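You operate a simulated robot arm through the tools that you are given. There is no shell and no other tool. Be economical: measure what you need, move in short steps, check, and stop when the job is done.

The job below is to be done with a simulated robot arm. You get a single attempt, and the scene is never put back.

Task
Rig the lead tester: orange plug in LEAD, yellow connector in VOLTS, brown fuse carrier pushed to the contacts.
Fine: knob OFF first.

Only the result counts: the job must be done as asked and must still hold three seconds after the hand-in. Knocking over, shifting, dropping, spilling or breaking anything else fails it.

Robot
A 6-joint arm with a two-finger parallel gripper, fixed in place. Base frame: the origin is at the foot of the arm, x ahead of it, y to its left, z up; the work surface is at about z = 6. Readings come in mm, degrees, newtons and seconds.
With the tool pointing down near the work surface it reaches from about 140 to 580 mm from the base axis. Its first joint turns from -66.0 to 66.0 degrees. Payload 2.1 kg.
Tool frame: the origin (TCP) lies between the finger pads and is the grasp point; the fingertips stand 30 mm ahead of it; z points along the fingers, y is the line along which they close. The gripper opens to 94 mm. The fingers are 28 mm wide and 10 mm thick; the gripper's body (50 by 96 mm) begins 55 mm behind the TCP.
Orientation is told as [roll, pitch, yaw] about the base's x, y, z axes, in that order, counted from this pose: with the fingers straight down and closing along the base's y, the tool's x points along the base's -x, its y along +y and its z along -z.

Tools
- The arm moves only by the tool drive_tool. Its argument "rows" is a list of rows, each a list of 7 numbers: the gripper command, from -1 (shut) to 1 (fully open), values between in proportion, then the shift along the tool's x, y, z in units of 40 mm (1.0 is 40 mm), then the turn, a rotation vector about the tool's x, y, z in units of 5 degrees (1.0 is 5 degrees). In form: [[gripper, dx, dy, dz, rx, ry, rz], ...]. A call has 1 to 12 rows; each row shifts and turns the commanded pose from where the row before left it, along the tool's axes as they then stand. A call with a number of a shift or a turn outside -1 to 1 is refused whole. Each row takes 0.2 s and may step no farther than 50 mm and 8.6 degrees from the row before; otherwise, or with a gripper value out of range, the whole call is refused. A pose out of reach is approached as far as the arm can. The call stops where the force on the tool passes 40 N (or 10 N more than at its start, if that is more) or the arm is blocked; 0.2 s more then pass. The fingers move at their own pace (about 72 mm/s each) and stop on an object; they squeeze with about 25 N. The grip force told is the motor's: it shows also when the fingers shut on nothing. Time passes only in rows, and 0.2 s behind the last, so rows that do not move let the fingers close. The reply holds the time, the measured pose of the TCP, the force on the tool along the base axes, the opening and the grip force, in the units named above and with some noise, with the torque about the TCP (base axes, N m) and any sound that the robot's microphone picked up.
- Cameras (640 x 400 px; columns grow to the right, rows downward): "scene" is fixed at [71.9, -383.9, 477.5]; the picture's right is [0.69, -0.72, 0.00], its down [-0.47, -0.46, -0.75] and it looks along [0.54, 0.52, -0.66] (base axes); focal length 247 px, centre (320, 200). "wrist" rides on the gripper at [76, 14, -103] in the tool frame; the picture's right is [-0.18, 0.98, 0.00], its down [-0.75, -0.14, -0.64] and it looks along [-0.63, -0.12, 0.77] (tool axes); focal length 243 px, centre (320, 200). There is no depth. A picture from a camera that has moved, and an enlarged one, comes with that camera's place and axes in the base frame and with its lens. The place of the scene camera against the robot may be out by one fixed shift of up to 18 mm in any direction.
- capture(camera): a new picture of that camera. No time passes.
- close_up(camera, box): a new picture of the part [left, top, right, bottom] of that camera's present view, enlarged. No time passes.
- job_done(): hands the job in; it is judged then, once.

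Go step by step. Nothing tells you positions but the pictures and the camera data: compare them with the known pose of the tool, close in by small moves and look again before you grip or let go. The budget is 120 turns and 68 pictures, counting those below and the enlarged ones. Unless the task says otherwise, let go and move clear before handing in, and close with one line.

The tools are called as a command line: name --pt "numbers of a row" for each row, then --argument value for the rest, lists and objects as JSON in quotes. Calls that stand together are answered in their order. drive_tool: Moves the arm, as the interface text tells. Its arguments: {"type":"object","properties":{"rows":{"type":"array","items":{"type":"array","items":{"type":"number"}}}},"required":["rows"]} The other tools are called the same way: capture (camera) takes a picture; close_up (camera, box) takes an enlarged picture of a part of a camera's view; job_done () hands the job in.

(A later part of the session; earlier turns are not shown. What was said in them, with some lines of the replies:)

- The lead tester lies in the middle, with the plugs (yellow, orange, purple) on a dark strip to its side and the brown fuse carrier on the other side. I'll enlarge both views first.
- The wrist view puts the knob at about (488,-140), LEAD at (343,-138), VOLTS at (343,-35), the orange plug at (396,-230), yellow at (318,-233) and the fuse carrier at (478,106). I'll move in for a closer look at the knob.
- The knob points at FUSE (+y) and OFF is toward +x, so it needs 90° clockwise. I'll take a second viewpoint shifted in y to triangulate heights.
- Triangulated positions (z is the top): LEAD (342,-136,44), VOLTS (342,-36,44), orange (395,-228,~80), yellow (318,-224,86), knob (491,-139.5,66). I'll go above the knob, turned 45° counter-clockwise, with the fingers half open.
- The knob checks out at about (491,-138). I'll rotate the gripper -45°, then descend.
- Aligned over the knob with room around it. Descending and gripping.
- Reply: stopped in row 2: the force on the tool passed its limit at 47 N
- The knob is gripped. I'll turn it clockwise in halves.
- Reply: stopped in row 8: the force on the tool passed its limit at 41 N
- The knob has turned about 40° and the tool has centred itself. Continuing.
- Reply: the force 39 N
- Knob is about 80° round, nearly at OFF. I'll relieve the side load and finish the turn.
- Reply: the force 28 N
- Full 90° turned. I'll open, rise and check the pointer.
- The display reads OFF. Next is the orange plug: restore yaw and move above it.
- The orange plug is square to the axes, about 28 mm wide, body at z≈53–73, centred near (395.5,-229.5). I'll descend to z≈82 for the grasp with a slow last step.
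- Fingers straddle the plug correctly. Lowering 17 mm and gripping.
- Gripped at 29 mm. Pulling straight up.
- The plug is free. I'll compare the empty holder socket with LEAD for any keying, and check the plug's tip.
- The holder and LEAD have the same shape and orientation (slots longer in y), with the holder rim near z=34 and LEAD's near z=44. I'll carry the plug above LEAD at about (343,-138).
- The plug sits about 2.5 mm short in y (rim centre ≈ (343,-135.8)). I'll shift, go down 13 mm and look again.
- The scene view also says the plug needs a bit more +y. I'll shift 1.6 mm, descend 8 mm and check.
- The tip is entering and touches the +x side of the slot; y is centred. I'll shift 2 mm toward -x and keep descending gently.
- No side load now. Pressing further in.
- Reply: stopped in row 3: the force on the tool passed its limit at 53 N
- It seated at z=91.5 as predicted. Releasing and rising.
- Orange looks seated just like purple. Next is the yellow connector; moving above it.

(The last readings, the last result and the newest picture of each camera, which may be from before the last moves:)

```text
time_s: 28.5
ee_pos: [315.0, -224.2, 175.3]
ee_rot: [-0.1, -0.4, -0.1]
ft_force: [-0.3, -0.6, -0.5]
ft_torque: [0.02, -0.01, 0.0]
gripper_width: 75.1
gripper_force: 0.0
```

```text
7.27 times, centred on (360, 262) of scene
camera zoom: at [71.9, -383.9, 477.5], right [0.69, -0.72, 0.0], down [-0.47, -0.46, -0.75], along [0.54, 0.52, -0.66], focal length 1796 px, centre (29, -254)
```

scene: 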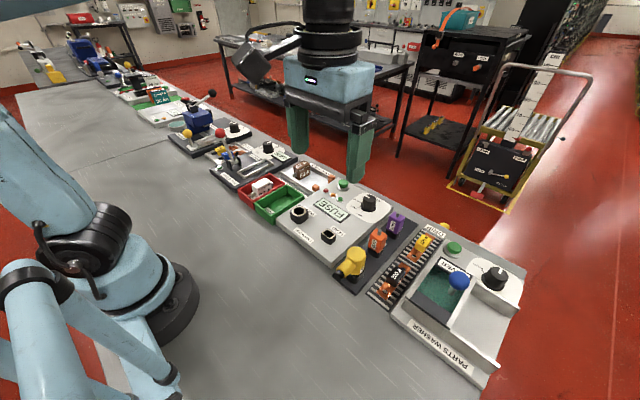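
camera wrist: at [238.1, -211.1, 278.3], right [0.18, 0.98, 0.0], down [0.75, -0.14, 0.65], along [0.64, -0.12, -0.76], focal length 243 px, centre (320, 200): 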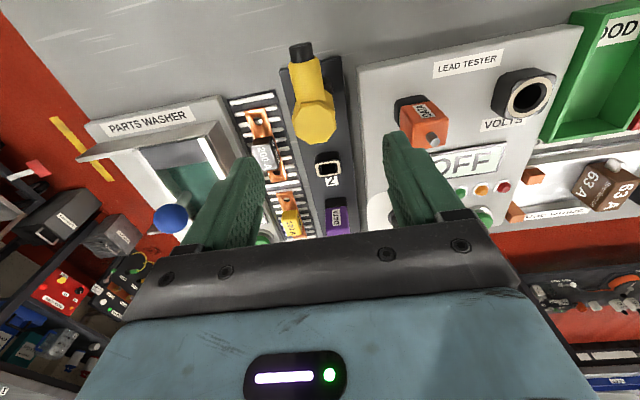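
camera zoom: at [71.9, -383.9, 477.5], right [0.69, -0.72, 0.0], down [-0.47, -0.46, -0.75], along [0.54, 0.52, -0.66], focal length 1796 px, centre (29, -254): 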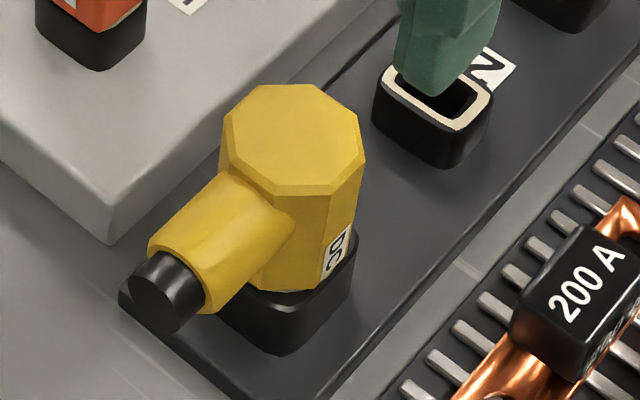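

The yellow body is about 37 mm wide, aligned, centred near (318,-230.5), tail toward -x. I'll descend partway with the fingers straddling it.

drive_tool --pt "0.25 -0.07 -0.16 0 0 0 0" --pt "0.25 0 0 0.6 0 0 0" --pt "0.25 0 0 0.6 0 0 0" --pt "0.25 0 0 0.6 0 0 0" --pt "0.25 0 0 0 0 0 0"

capture --camera "wrist"

close_up --camera "scene" --box '[320, 215, 400, 295]'

```text
time_s: 29.7
ee_pos: [319.5, -228.4, 104.9]
ee_rot: [-0.1, -0.3, -0.1]
ft_force: [-1.1, 0.2, 0.4]
ft_torque: [0.0, -0.01, 0.0]
gripper_width: 58.7
gripper_force: 0.1
```

```text
25 pictures are left
camera wrist: at [241.8, -216.2, 206.2], right [0.19, 0.98, 0.0], down [0.75, -0.14, 0.65], along [0.64, -0.12, -0.76], focal length 243 px, centre (320, 200)
```

wrist: 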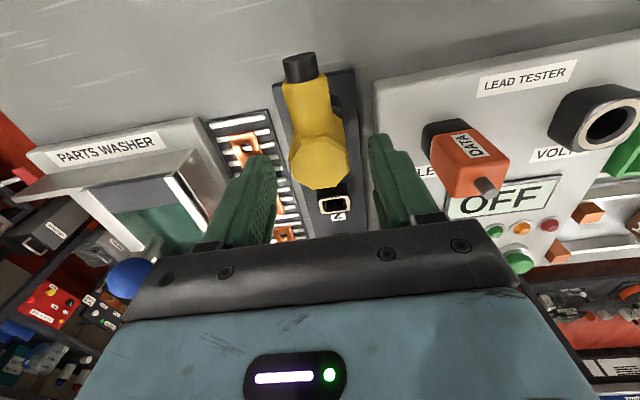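

```text
5.00 times, centred on (360, 255) of scene
camera zoom: at [71.9, -383.9, 477.5], right [0.69, -0.72, 0.0], down [-0.47, -0.46, -0.75], along [0.54, 0.52, -0.66], focal length 1234 px, centre (120, -75)
```

zoom: 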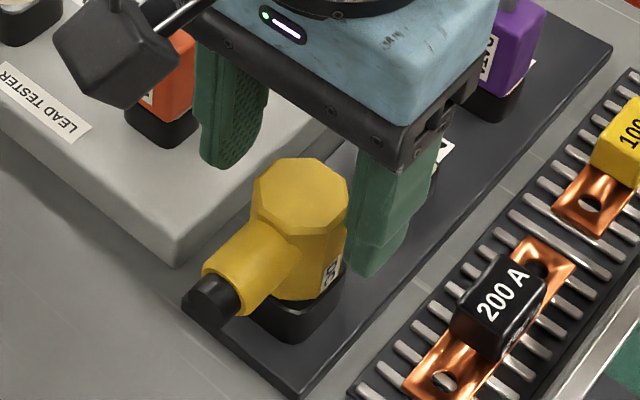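

Centred to within 2 mm; correcting, lowering to z≈78 and gripping.

drive_tool --pt "0.25 0.05 -0.05 0.2 0 0 0" --pt "0.25 0 0 0.27 0 0 0" --pt "0.25 0 0 0.2 0 0 0" --pt "0.25 0 0 0 0 0 0" --pt "-1 0 0 0 0 0 0" --pt "-1 0 0 0 0 0 0" --pt "-1 0 0 0 0 0 0"

close_up --camera "scene" --box '[320, 215, 400, 295]'

```text
time_s: 31.3
ee_pos: [318.6, -232.3, 77.4]
ee_rot: [0.1, -0.4, 0.0]
ft_force: [10.7, 13.3, 4.1]
ft_torque: [0.28, -0.44, 0.13]
gripper_width: 37.2
gripper_force: 25.4
```

```text
5.00 times, centred on (360, 255) of scene
camera zoom: at [71.9, -383.9, 477.5], right [0.69, -0.72, 0.0], down [-0.47, -0.46, -0.75], along [0.54, 0.52, -0.66], focal length 1234 px, centre (120, -75)
```

zoom: 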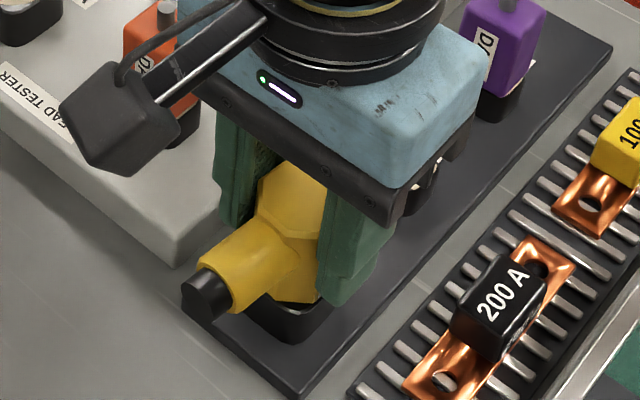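

Gripped at 37 mm. Pulling up high enough to clear the orange plug.

drive_tool --pt "-1 0 0 -0.3 0 0 0" --pt "-1 0 0 -0.4 0 0 0" --pt "-1 0 0 -0.7 0 0 0" --pt "-1 0 0 -0.8 0 0 0" --pt "-1 0 0 -0.4 0 0 0" --pt "-1 0 0 0 0 0 0"

capture --camera "wrist"

close_up --camera "scene" --box '[280, 170, 420, 290]'

```text
time_s: 32.7
ee_pos: [316.3, -232.6, 180.4]
ee_rot: [-0.2, -0.3, -0.2]
ft_force: [0.2, -0.2, -1.6]
ft_torque: [0.0, 0.0, 0.0]
gripper_width: 37.6
gripper_force: 25.0
```

```text
22 pictures are left
camera wrist: at [239.2, -219.2, 281.4], right [0.19, 0.98, 0.0], down [0.75, -0.14, 0.65], along [0.63, -0.12, -0.76], focal length 243 px, centre (320, 200)
```

wrist: 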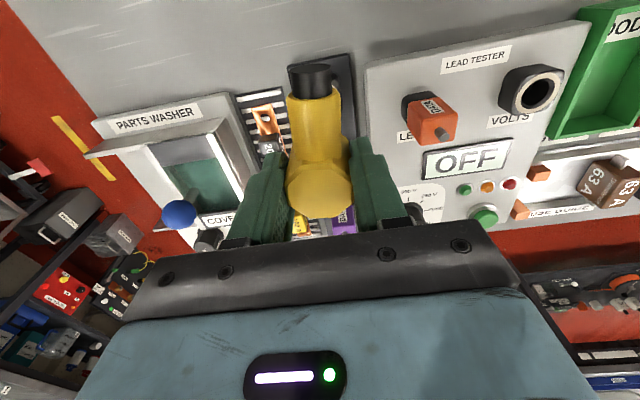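

```text
3.33 times, centred on (350, 230) of scene
camera zoom: at [71.9, -383.9, 477.5], right [0.69, -0.72, 0.0], down [-0.47, -0.46, -0.75], along [0.54, 0.52, -0.66], focal length 823 px, centre (220, 100)
```

zoom: 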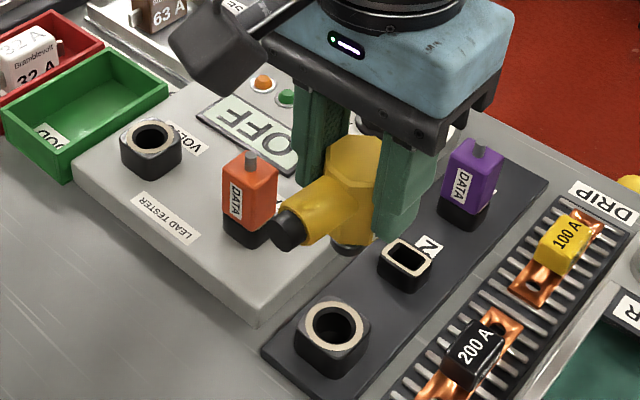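

Connector is free. Carrying it over to VOLTS at about (342,-35), staying high.

drive_tool --pt "-1 -0.105 0.823 0 0 0 0" --pt "-1 -0.105 0.823 0 0 0 0" --pt "-1 -0.105 0.823 0 0 0 0" --pt "-1 -0.105 0.823 0 0 0 0" --pt "-1 -0.105 0.823 0 0 0 0" --pt "-1 -0.105 0.823 0 0 0 0" --pt "-1 0 0 0.6 0 0 0" --pt "-1 0 0 0.6 0 0 0" --pt "-1 0 0 0 0 0 0"

close_up --camera "wrist" --box '[240, 50, 400, 200]'

close_up --camera "scene" --box '[270, 170, 350, 240]'

```text
time_s: 34.7
ee_pos: [343.1, -35.5, 132.3]
ee_rot: [-0.2, -0.3, -0.1]
ft_force: [0.6, -0.4, -1.6]
ft_torque: [0.01, -0.03, 0.02]
gripper_width: 37.4
gripper_force: 25.0
```

```text
2.67 times, centred on (320, 125) of wrist
camera zoom: at [265.5, -22.7, 235.3], right [0.19, 0.98, 0.0], down [0.75, -0.14, 0.65], along [0.64, -0.12, -0.76], focal length 647 px, centre (320, 400)
```

zoom: 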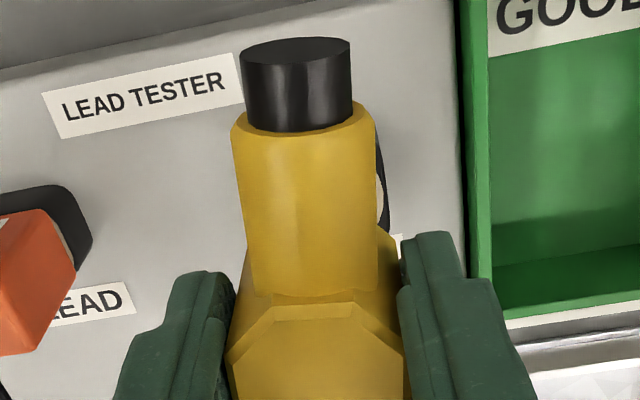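

```text
5.71 times, centred on (310, 205) of scene
camera zoom: at [71.9, -383.9, 477.5], right [0.69, -0.72, 0.0], down [-0.47, -0.46, -0.75], along [0.54, 0.52, -0.66], focal length 1411 px, centre (377, 171)
```

zoom: 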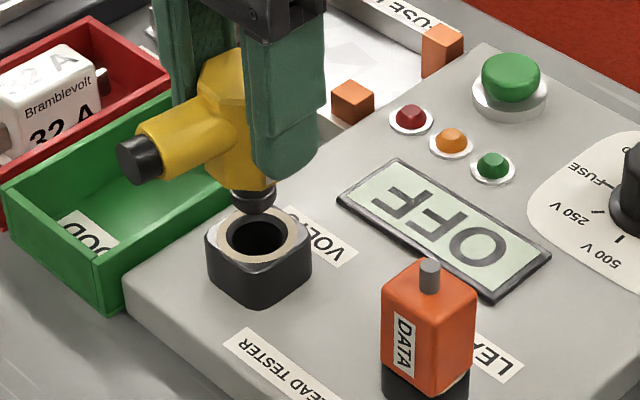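

The nose lines up laterally in the scene view. Lowering 16 mm and looking closely.

drive_tool --pt "-1 0 0 0.2 0 0 0" --pt "-1 0 0 0.2 0 0 0" --pt "-1 0 0 0 0 0 0"

close_up --camera "scene" --box '[285, 185, 335, 230]'

close_up --camera "wrist" --box '[260, 30, 420, 190]'

```text
time_s: 35.5
ee_pos: [343.5, -35.1, 117.1]
ee_rot: [-0.1, -0.3, -0.1]
ft_force: [-0.8, 1.2, -2.1]
ft_torque: [-0.01, -0.03, -0.04]
gripper_width: 37.7
gripper_force: 25.1
```

```text
8.89 times, centred on (310, 208) of scene
camera zoom: at [71.9, -383.9, 477.5], right [0.69, -0.72, 0.0], down [-0.47, -0.46, -0.75], along [0.54, 0.52, -0.66], focal length 2194 px, centre (409, 133)
```

zoom: 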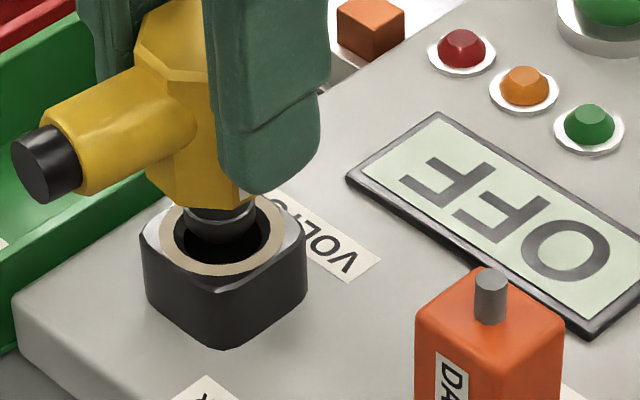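

```text
2.50 times, centred on (340, 110) of wrist
camera zoom: at [265.9, -22.4, 218.5], right [0.19, 0.98, 0.0], down [0.75, -0.14, 0.65], along [0.64, -0.12, -0.76], focal length 606 px, centre (270, 425)
```

zoom: 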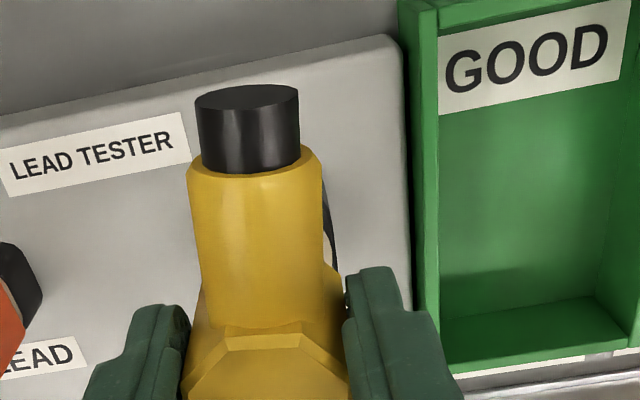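

The nose is just above the hole, nearly centred. I'll nudge +1 mm in x and descend slowly watching side forces.

drive_tool --pt "-1 -0.025 0 0.1 0 0 0" --pt "-1 0 0 0.1 0 0 0" --pt "-1 0 0 0.05 0 0 0" --pt "-1 0 0 0 0 0 0"

close_up --camera "scene" --box '[285, 185, 335, 230]'

```text
time_s: 36.5
ee_pos: [343.7, -33.8, 107.6]
ee_rot: [-0.1, -0.2, -0.1]
ft_force: [-0.1, 0.4, -1.0]
ft_torque: [0.0, 0.0, -0.03]
gripper_width: 37.4
gripper_force: 25.0
```

```text
8.89 times, centred on (310, 208) of scene
camera zoom: at [71.9, -383.9, 477.5], right [0.69, -0.72, 0.0], down [-0.47, -0.46, -0.75], along [0.54, 0.52, -0.66], focal length 2194 px, centre (409, 133)
```

zoom: 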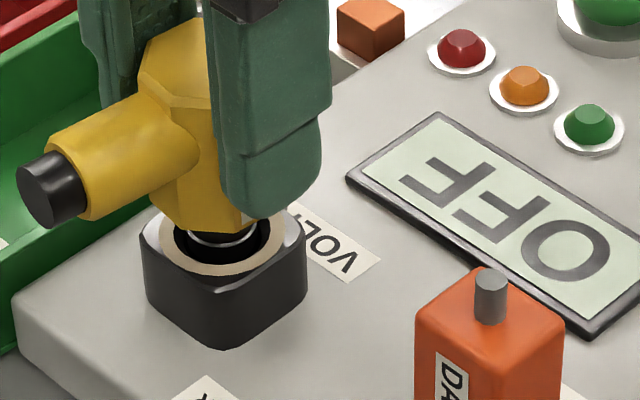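

No contact force; the nose appears to be entering. Continuing down.

drive_tool --pt "-1 0 0 0.08 0 0 0" --pt "-1 0 0 0.08 0 0 0" --pt "-1 0 0 0.08 0 0 0" --pt "-1 0 0 0 0 0 0"

```text
time_s: 37.5
ee_pos: [343.5, -34.3, 95.7]
ee_rot: [-0.1, -0.2, 0.0]
ft_force: [-0.6, 0.4, -1.7]
ft_torque: [0.01, 0.0, -0.02]
gripper_width: 37.3
gripper_force: 24.8
```

drive_tool --pt "-1 0 0 0.08 0 0 0" --pt "-1 0 0 0.08 0 0 0" --pt "-1 0 0 0.08 0 0 0" --pt "-1 0 0 0.08 0 0 0" --pt "-1 0 0 0 0 0 0"

close_up --camera "scene" --box '[285, 185, 335, 230]'

```text
time_s: 38.7
ee_pos: [345.1, -34.2, 82.9]
ee_rot: [-0.1, -0.3, 0.0]
ft_force: [5.8, 5.7, 21.2]
ft_torque: [0.03, -0.12, 0.1]
gripper_width: 37.2
gripper_force: 24.8
```

```text
8.89 times, centred on (310, 208) of scene
camera zoom: at [71.8, -383.9, 477.5], right [0.69, -0.72, 0.0], down [-0.47, -0.46, -0.75], along [0.54, 0.52, -0.66], focal length 2194 px, centre (409, 133)
```

zoom: 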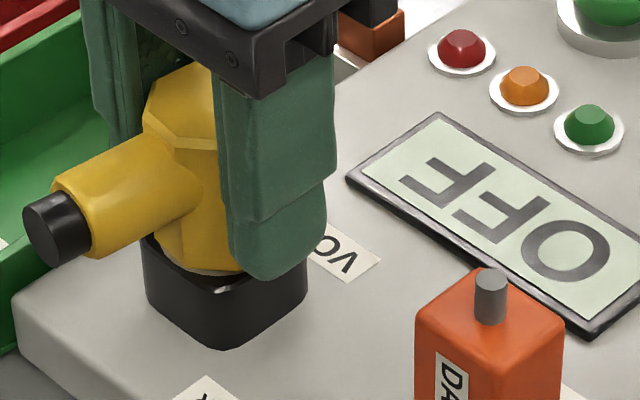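

Nearly home with 21 N. One more small push to confirm it bottoms out.

drive_tool --pt "-1 0 0 0.05 0 0 0" --pt "-1 0 0 0.05 0 0 0" --pt "-1 0 0 0.05 0 0 0"

drive_tool --pt "0.1 0 0 0 0 0 0" --pt "0.1 0 0 0 0 0 0" --pt "0.1 0 0 -0.3 0 0 0" --pt "0.1 0 0 -0.7 0 0 0" --pt "0.1 0 0 -0.9 0 0 0" --pt "0.1 0 0 -0.6 0 0 0" --pt "0.1 0 0 0 0 0 0"

close_up --camera "scene" --box '[260, 150, 400, 260]'

```text
time_s: 39.5
ee_pos: [343.8, -35.1, 78.0]
ee_rot: [-0.1, -0.3, -0.1]
ft_force: [0.0, 1.0, 9.1]
ft_torque: [-0.11, 0.01, 0.06]
gripper_width: 37.3
gripper_force: 24.3
stopped in row 3: the force on the tool passed its limit at 49 N (the readings are from after the stop); the commanded pose is now the measured one
```

```text
time_s: 41.1
ee_pos: [344.2, -33.5, 178.9]
ee_rot: [-0.1, -0.2, -0.1]
ft_force: [-0.1, -0.4, -0.2]
ft_torque: [0.05, 0.0, -0.03]
gripper_width: 51.5
gripper_force: 0.1
```

```text
3.64 times, centred on (330, 205) of scene
camera zoom: at [71.9, -383.9, 477.5], right [0.69, -0.72, 0.0], down [-0.47, -0.46, -0.75], along [0.54, 0.52, -0.66], focal length 898 px, centre (284, 182)
```

zoom: 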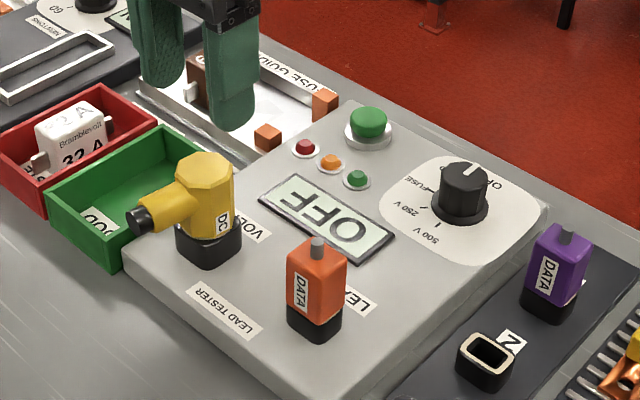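

Both connectors look in place. I'll check yellow's seating with a close-up.

close_up --camera "scene" --box '[280, 178, 330, 228]'

```text
8.00 times, centred on (305, 203) of scene
camera zoom: at [71.9, -383.9, 477.5], right [0.69, -0.72, 0.0], down [-0.47, -0.46, -0.75], along [0.54, 0.52, -0.66], focal length 1975 px, centre (440, 176)
```

zoom: 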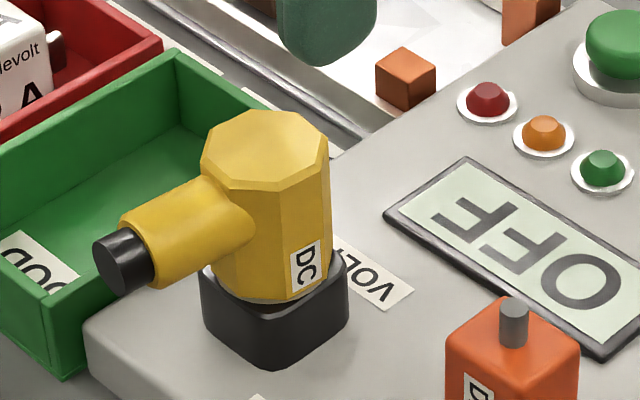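

Yellow sits flush on its rim. Now the fuse carrier: moving over the guide for a look.

drive_tool --pt "0.3 -0.75 0.6 0 0 0 0" --pt "0.3 -0.75 0.6 0 0 0 0" --pt "0.3 -0.75 0.6 0 0 0 0" --pt "0.3 -0.75 0.6 0 0 0 0" --pt "0.3 0 0 0 0 0 0"

close_up --camera "wrist" --box '[220, 60, 460, 210]'

close_up --camera "scene" --box '[270, 150, 350, 210]'

```text
time_s: 42.3
ee_pos: [463.7, 61.4, 178.3]
ee_rot: [-0.1, -0.2, -0.1]
ft_force: [0.1, 0.7, -0.4]
ft_torque: [0.02, -0.01, 0.0]
gripper_width: 61.2
gripper_force: 0.0
```

```text
2.67 times, centred on (340, 135) of wrist
camera zoom: at [386.9, 74.1, 280.8], right [0.19, 0.98, 0.0], down [0.75, -0.14, 0.65], along [0.63, -0.12, -0.76], focal length 647 px, centre (267, 373)
```

zoom: 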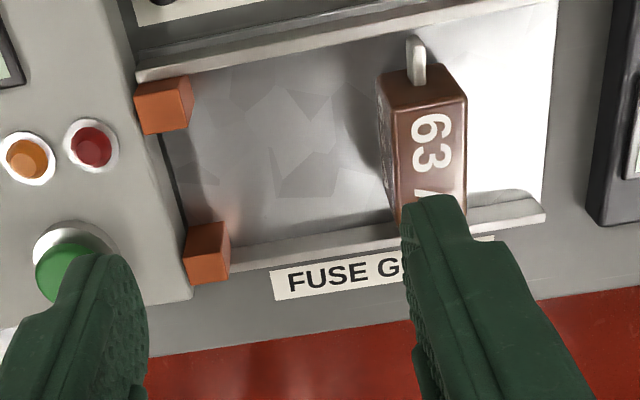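

```text
6.67 times, centred on (310, 180) of scene
camera zoom: at [71.9, -383.9, 477.5], right [0.69, -0.72, 0.0], down [-0.47, -0.46, -0.75], along [0.54, 0.52, -0.66], focal length 1646 px, centre (387, 333)
```

zoom: 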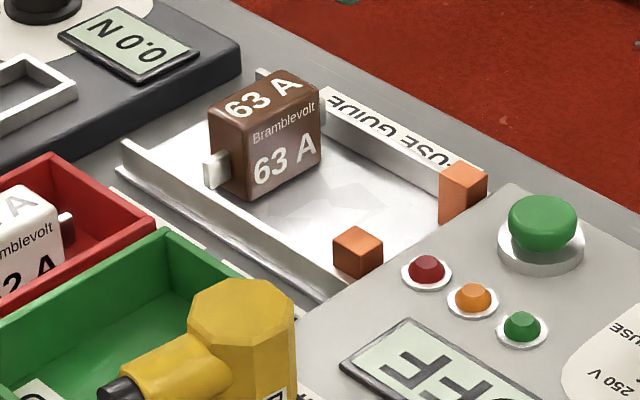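

The carrier spans about x 471–518, +y face at y≈130, top z≈45; contacts are at x≈458/531, y≈31. I'll push it toward -y with shut fingers from the +y side, first moving behind it.

drive_tool --pt "-1 -0.25 0.8 0 0 0 0" --pt "-1 -0.25 0.8 0 0 0 0" --pt "-1 -0.26 0.75 0 0 0 0" --pt "-1 0 0 0.8 0 0 0" --pt "-1 0 0 0.8 0 0 0" --pt "-1 0 0 0 0 0 0"

capture --camera "wrist"

close_up --camera "scene" --box '[260, 130, 350, 210]'

```text
time_s: 43.7
ee_pos: [494.7, 154.3, 115.0]
ee_rot: [-0.1, -0.2, -0.1]
ft_force: [0.0, -0.6, 0.4]
ft_torque: [-0.02, -0.01, 0.02]
gripper_width: 0.0
gripper_force: 25.2
```

```text
10 pictures are left
camera wrist: at [417.2, 167.4, 216.6], right [0.18, 0.98, 0.0], down [0.75, -0.14, 0.65], along [0.63, -0.12, -0.76], focal length 243 px, centre (320, 200)
```

wrist: 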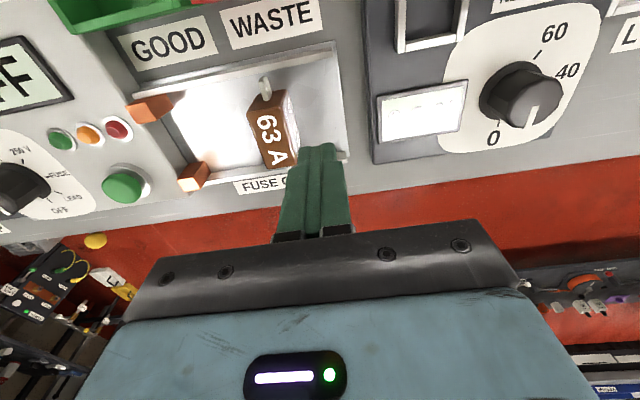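

```text
5.00 times, centred on (305, 170) of scene
camera zoom: at [71.9, -383.9, 477.5], right [0.69, -0.72, 0.0], down [-0.47, -0.46, -0.75], along [0.54, 0.52, -0.66], focal length 1234 px, centre (395, 350)
```

zoom: 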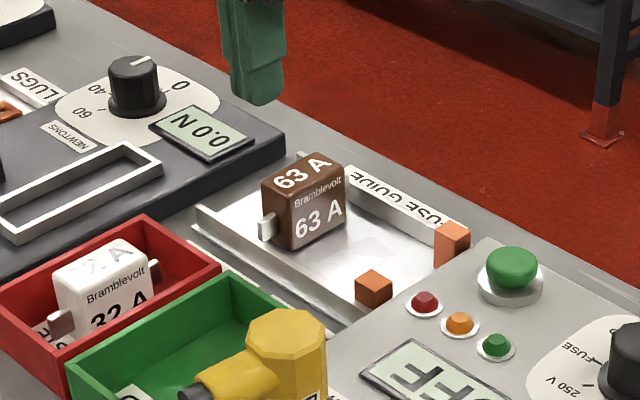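

Fingers are behind the carrier with clearance. Descending to z≈52.

drive_tool --pt "-1 0 0.07 0.5 0 0 0" --pt "-1 0 0 0.5 0 0 0" --pt "-1 0 0 0.35 0 0 0" --pt "-1 0 0 0.22 0 0 0" --pt "-1 0 0 0 0 0 0"

capture --camera "wrist"

```text
time_s: 44.9
ee_pos: [494.6, 157.0, 52.2]
ee_rot: [-0.2, -0.3, 0.0]
ft_force: [0.4, -0.4, 0.3]
ft_torque: [0.03, -0.01, -0.03]
gripper_width: 0.1
gripper_force: 25.1
```

```text
8 pictures are left
camera wrist: at [417.4, 169.7, 154.5], right [0.18, 0.98, 0.0], down [0.75, -0.14, 0.65], along [0.63, -0.12, -0.76], focal length 243 px, centre (320, 200)
```

wrist: 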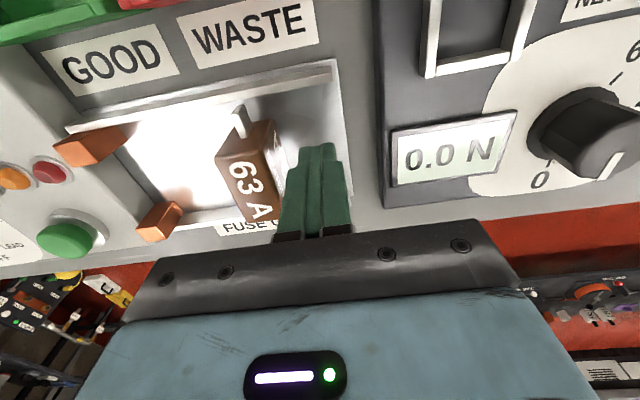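

Clear on all sides. Pushing toward -y in small steps.

drive_tool --pt "-1 0 -0.2 0 0 0 0" --pt "-1 0 -0.2 0 0 0 0" --pt "-1 0 -0.2 0 0 0 0" --pt "-1 0 -0.2 0 0 0 0" --pt "-1 0 -0.2 0 0 0 0" --pt "-1 0 -0.2 0 0 0 0" --pt "-1 0 0 0 0 0 0"

capture --camera "wrist"

```text
time_s: 46.5
ee_pos: [494.6, 109.9, 51.5]
ee_rot: [-0.1, -0.2, -0.1]
ft_force: [0.1, 0.6, -0.2]
ft_torque: [0.01, -0.02, -0.02]
gripper_width: 0.0
gripper_force: 25.1
```

```text
7 pictures are left
camera wrist: at [418.0, 123.0, 154.2], right [0.19, 0.98, 0.0], down [0.75, -0.14, 0.65], along [0.63, -0.12, -0.76], focal length 243 px, centre (320, 200)
```

wrist: 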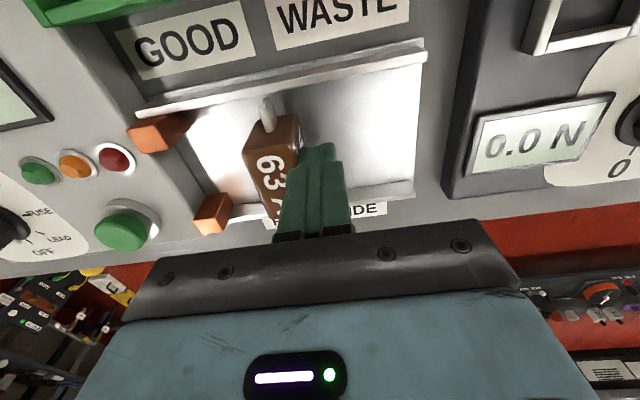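

The carrier slides straight. Pushing on until the contacts resist.

drive_tool --pt "-1 0 -0.2 0 0 0 0" --pt "-1 0 -0.2 0 0 0 0" --pt "-1 0 -0.2 0 0 0 0" --pt "-1 0 -0.2 0 0 0 0" --pt "-1 0 -0.1 0 0 0 0" --pt "-1 0 -0.1 0 0 0 0" --pt "-1 0 -0.1 0 0 0 0" --pt "-1 0 0 0 0 0 0"

capture --camera "wrist"

```text
time_s: 48.3
ee_pos: [496.6, 66.2, 52.9]
ee_rot: [-0.1, -0.4, 0.0]
ft_force: [0.4, 1.3, 0.6]
ft_torque: [0.0, 0.02, -0.01]
gripper_width: 0.1
gripper_force: 25.4
```

```text
6 pictures are left
camera wrist: at [418.8, 79.3, 154.5], right [0.18, 0.98, 0.0], down [0.75, -0.14, 0.65], along [0.63, -0.12, -0.76], focal length 243 px, centre (320, 200)
```

wrist: 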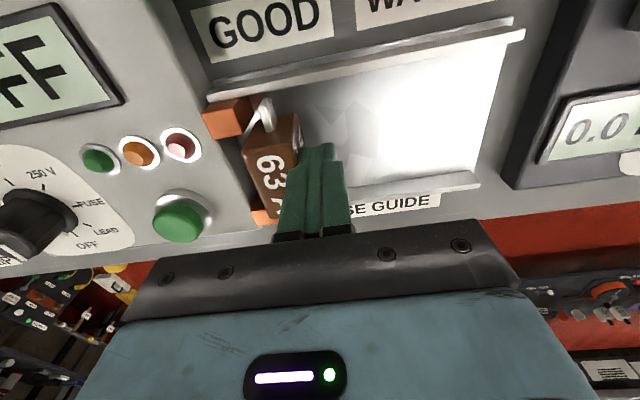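

The blade is almost at the contact. Pushing in 2 mm steps until it stops.

drive_tool --pt "-1 0 -0.05 0 0 0 0" --pt "-1 0 -0.05 0 0 0 0" --pt "-1 0 -0.05 0 0 0 0" --pt "-1 0 -0.05 0 0 0 0" --pt "-1 0 -0.05 0 0 0 0" --pt "-1 0 -0.05 0 0 0 0"

close_up --camera "wrist" --box '[190, 80, 350, 240]'

```text
time_s: 49.7
ee_pos: [494.7, 55.1, 53.1]
ee_rot: [-0.1, -0.2, 0.1]
ft_force: [-0.7, 9.5, -0.7]
ft_torque: [0.19, -0.01, -0.03]
gripper_width: 0.3
gripper_force: 25.0
```

```text
2.50 times, centred on (270, 160) of wrist
camera zoom: at [418.4, 68.1, 154.8], right [0.18, 0.98, 0.0], down [0.75, -0.14, 0.65], along [0.63, -0.12, -0.76], focal length 606 px, centre (445, 300)
```

zoom: 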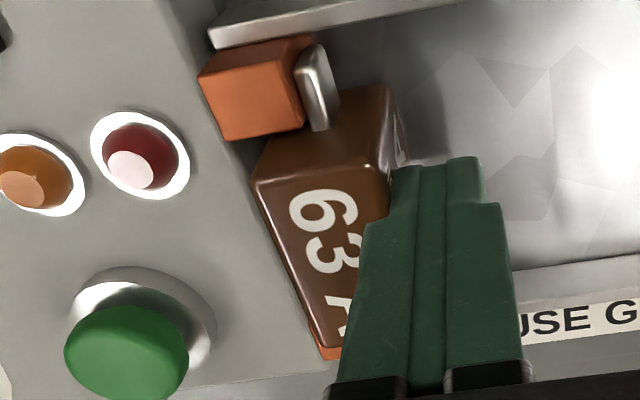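

Blade touches the contact with 9.5 N. A firmer push to be sure both seat, then I back off and rise.

drive_tool --pt "-1 0 -0.05 0 0 0 0" --pt "-1 0 -0.05 0 0 0 0" --pt "-1 0 -0.03 0 0 0 0" --pt "-1 0 0 0 0 0 0"

drive_tool --pt "-1 0 0.2 0 0 0 0" --pt "-1 0 0.3 0 0 0 0" --pt "-1 0 0.3 0 0 0 0" --pt "-1 0 0 -0.8 0 0 0" --pt "-1 0 0 -0.8 0 0 0" --pt "-1 0 0 -0.8 0 0 0" --pt "-1 0 0 -0.8 0 0 0" --pt "-1 0 0 0 0 0 0"

capture --camera "wrist"

close_up --camera "scene" --box '[260, 140, 420, 270]'

```text
time_s: 50.7
ee_pos: [495.5, 55.3, 53.3]
ee_rot: [0.6, -0.3, 0.3]
ft_force: [4.4, 36.7, 12.8]
ft_torque: [0.4, -0.05, -0.11]
gripper_width: 0.0
gripper_force: 25.1
```

```text
time_s: 52.5
ee_pos: [494.7, 80.7, 182.2]
ee_rot: [-0.1, -0.3, -0.1]
ft_force: [0.4, 0.3, -0.5]
ft_torque: [0.02, -0.01, 0.02]
gripper_width: 0.1
gripper_force: 25.1
```

```text
4 pictures are left
camera wrist: at [417.5, 93.3, 283.3], right [0.18, 0.98, 0.0], down [0.75, -0.14, 0.65], along [0.63, -0.12, -0.76], focal length 243 px, centre (320, 200)
```

wrist: 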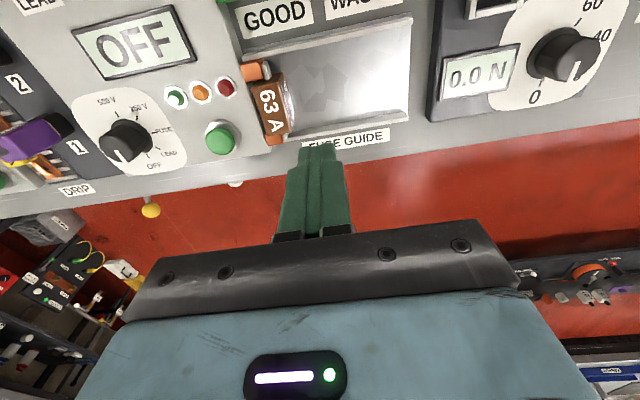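

```text
3.08 times, centred on (340, 205) of scene
camera zoom: at [71.9, -383.9, 477.5], right [0.69, -0.72, 0.0], down [-0.47, -0.46, -0.75], along [0.54, 0.52, -0.66], focal length 760 px, centre (258, 185)
```

zoom: 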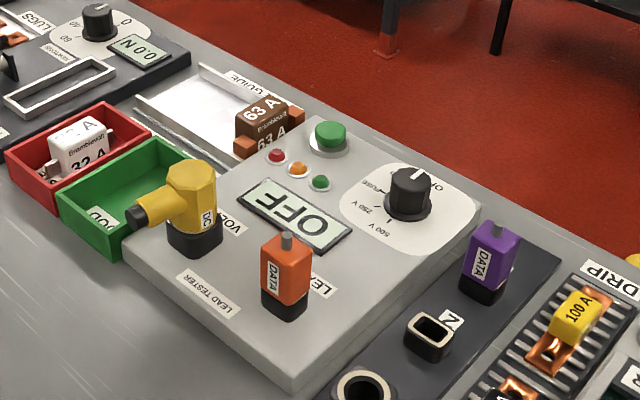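

Everything looks done; one check of the carrier's alignment against the contacts.

close_up --camera "wrist" --box '[220, 50, 310, 150]'

close_up --camera "scene" --box '[305, 150, 355, 190]'

```text
4.00 times, centred on (265, 100) of wrist
camera zoom: at [417.5, 93.3, 283.3], right [0.18, 0.98, 0.0], down [0.75, -0.14, 0.65], along [0.63, -0.12, -0.76], focal length 970 px, centre (540, 600)
```

zoom: 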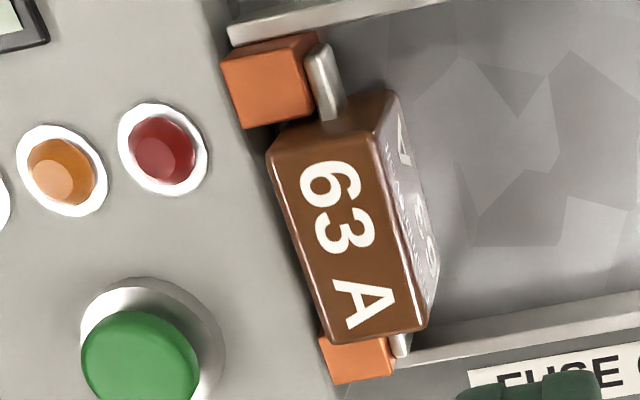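

```text
10.00 times, centred on (330, 170) of scene
camera zoom: at [71.9, -383.9, 477.5], right [0.69, -0.72, 0.0], down [-0.47, -0.46, -0.75], along [0.54, 0.52, -0.66], focal length 2469 px, centre (220, 500)
```

zoom: 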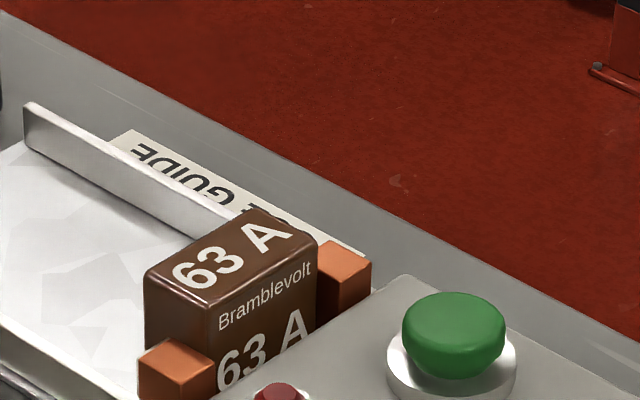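

Both blades rest against both contacts, the knob reads OFF, and both plugs are seated. The arm is clear, so I'm handing in.

job_done

```text
The job is handed in.
```

I rigged the lead tester and handed the job in: knob turned to OFF first, orange plug in LEAD, yellow connector in VOLTS, and the brown fuse carrier pushed against both contacts.
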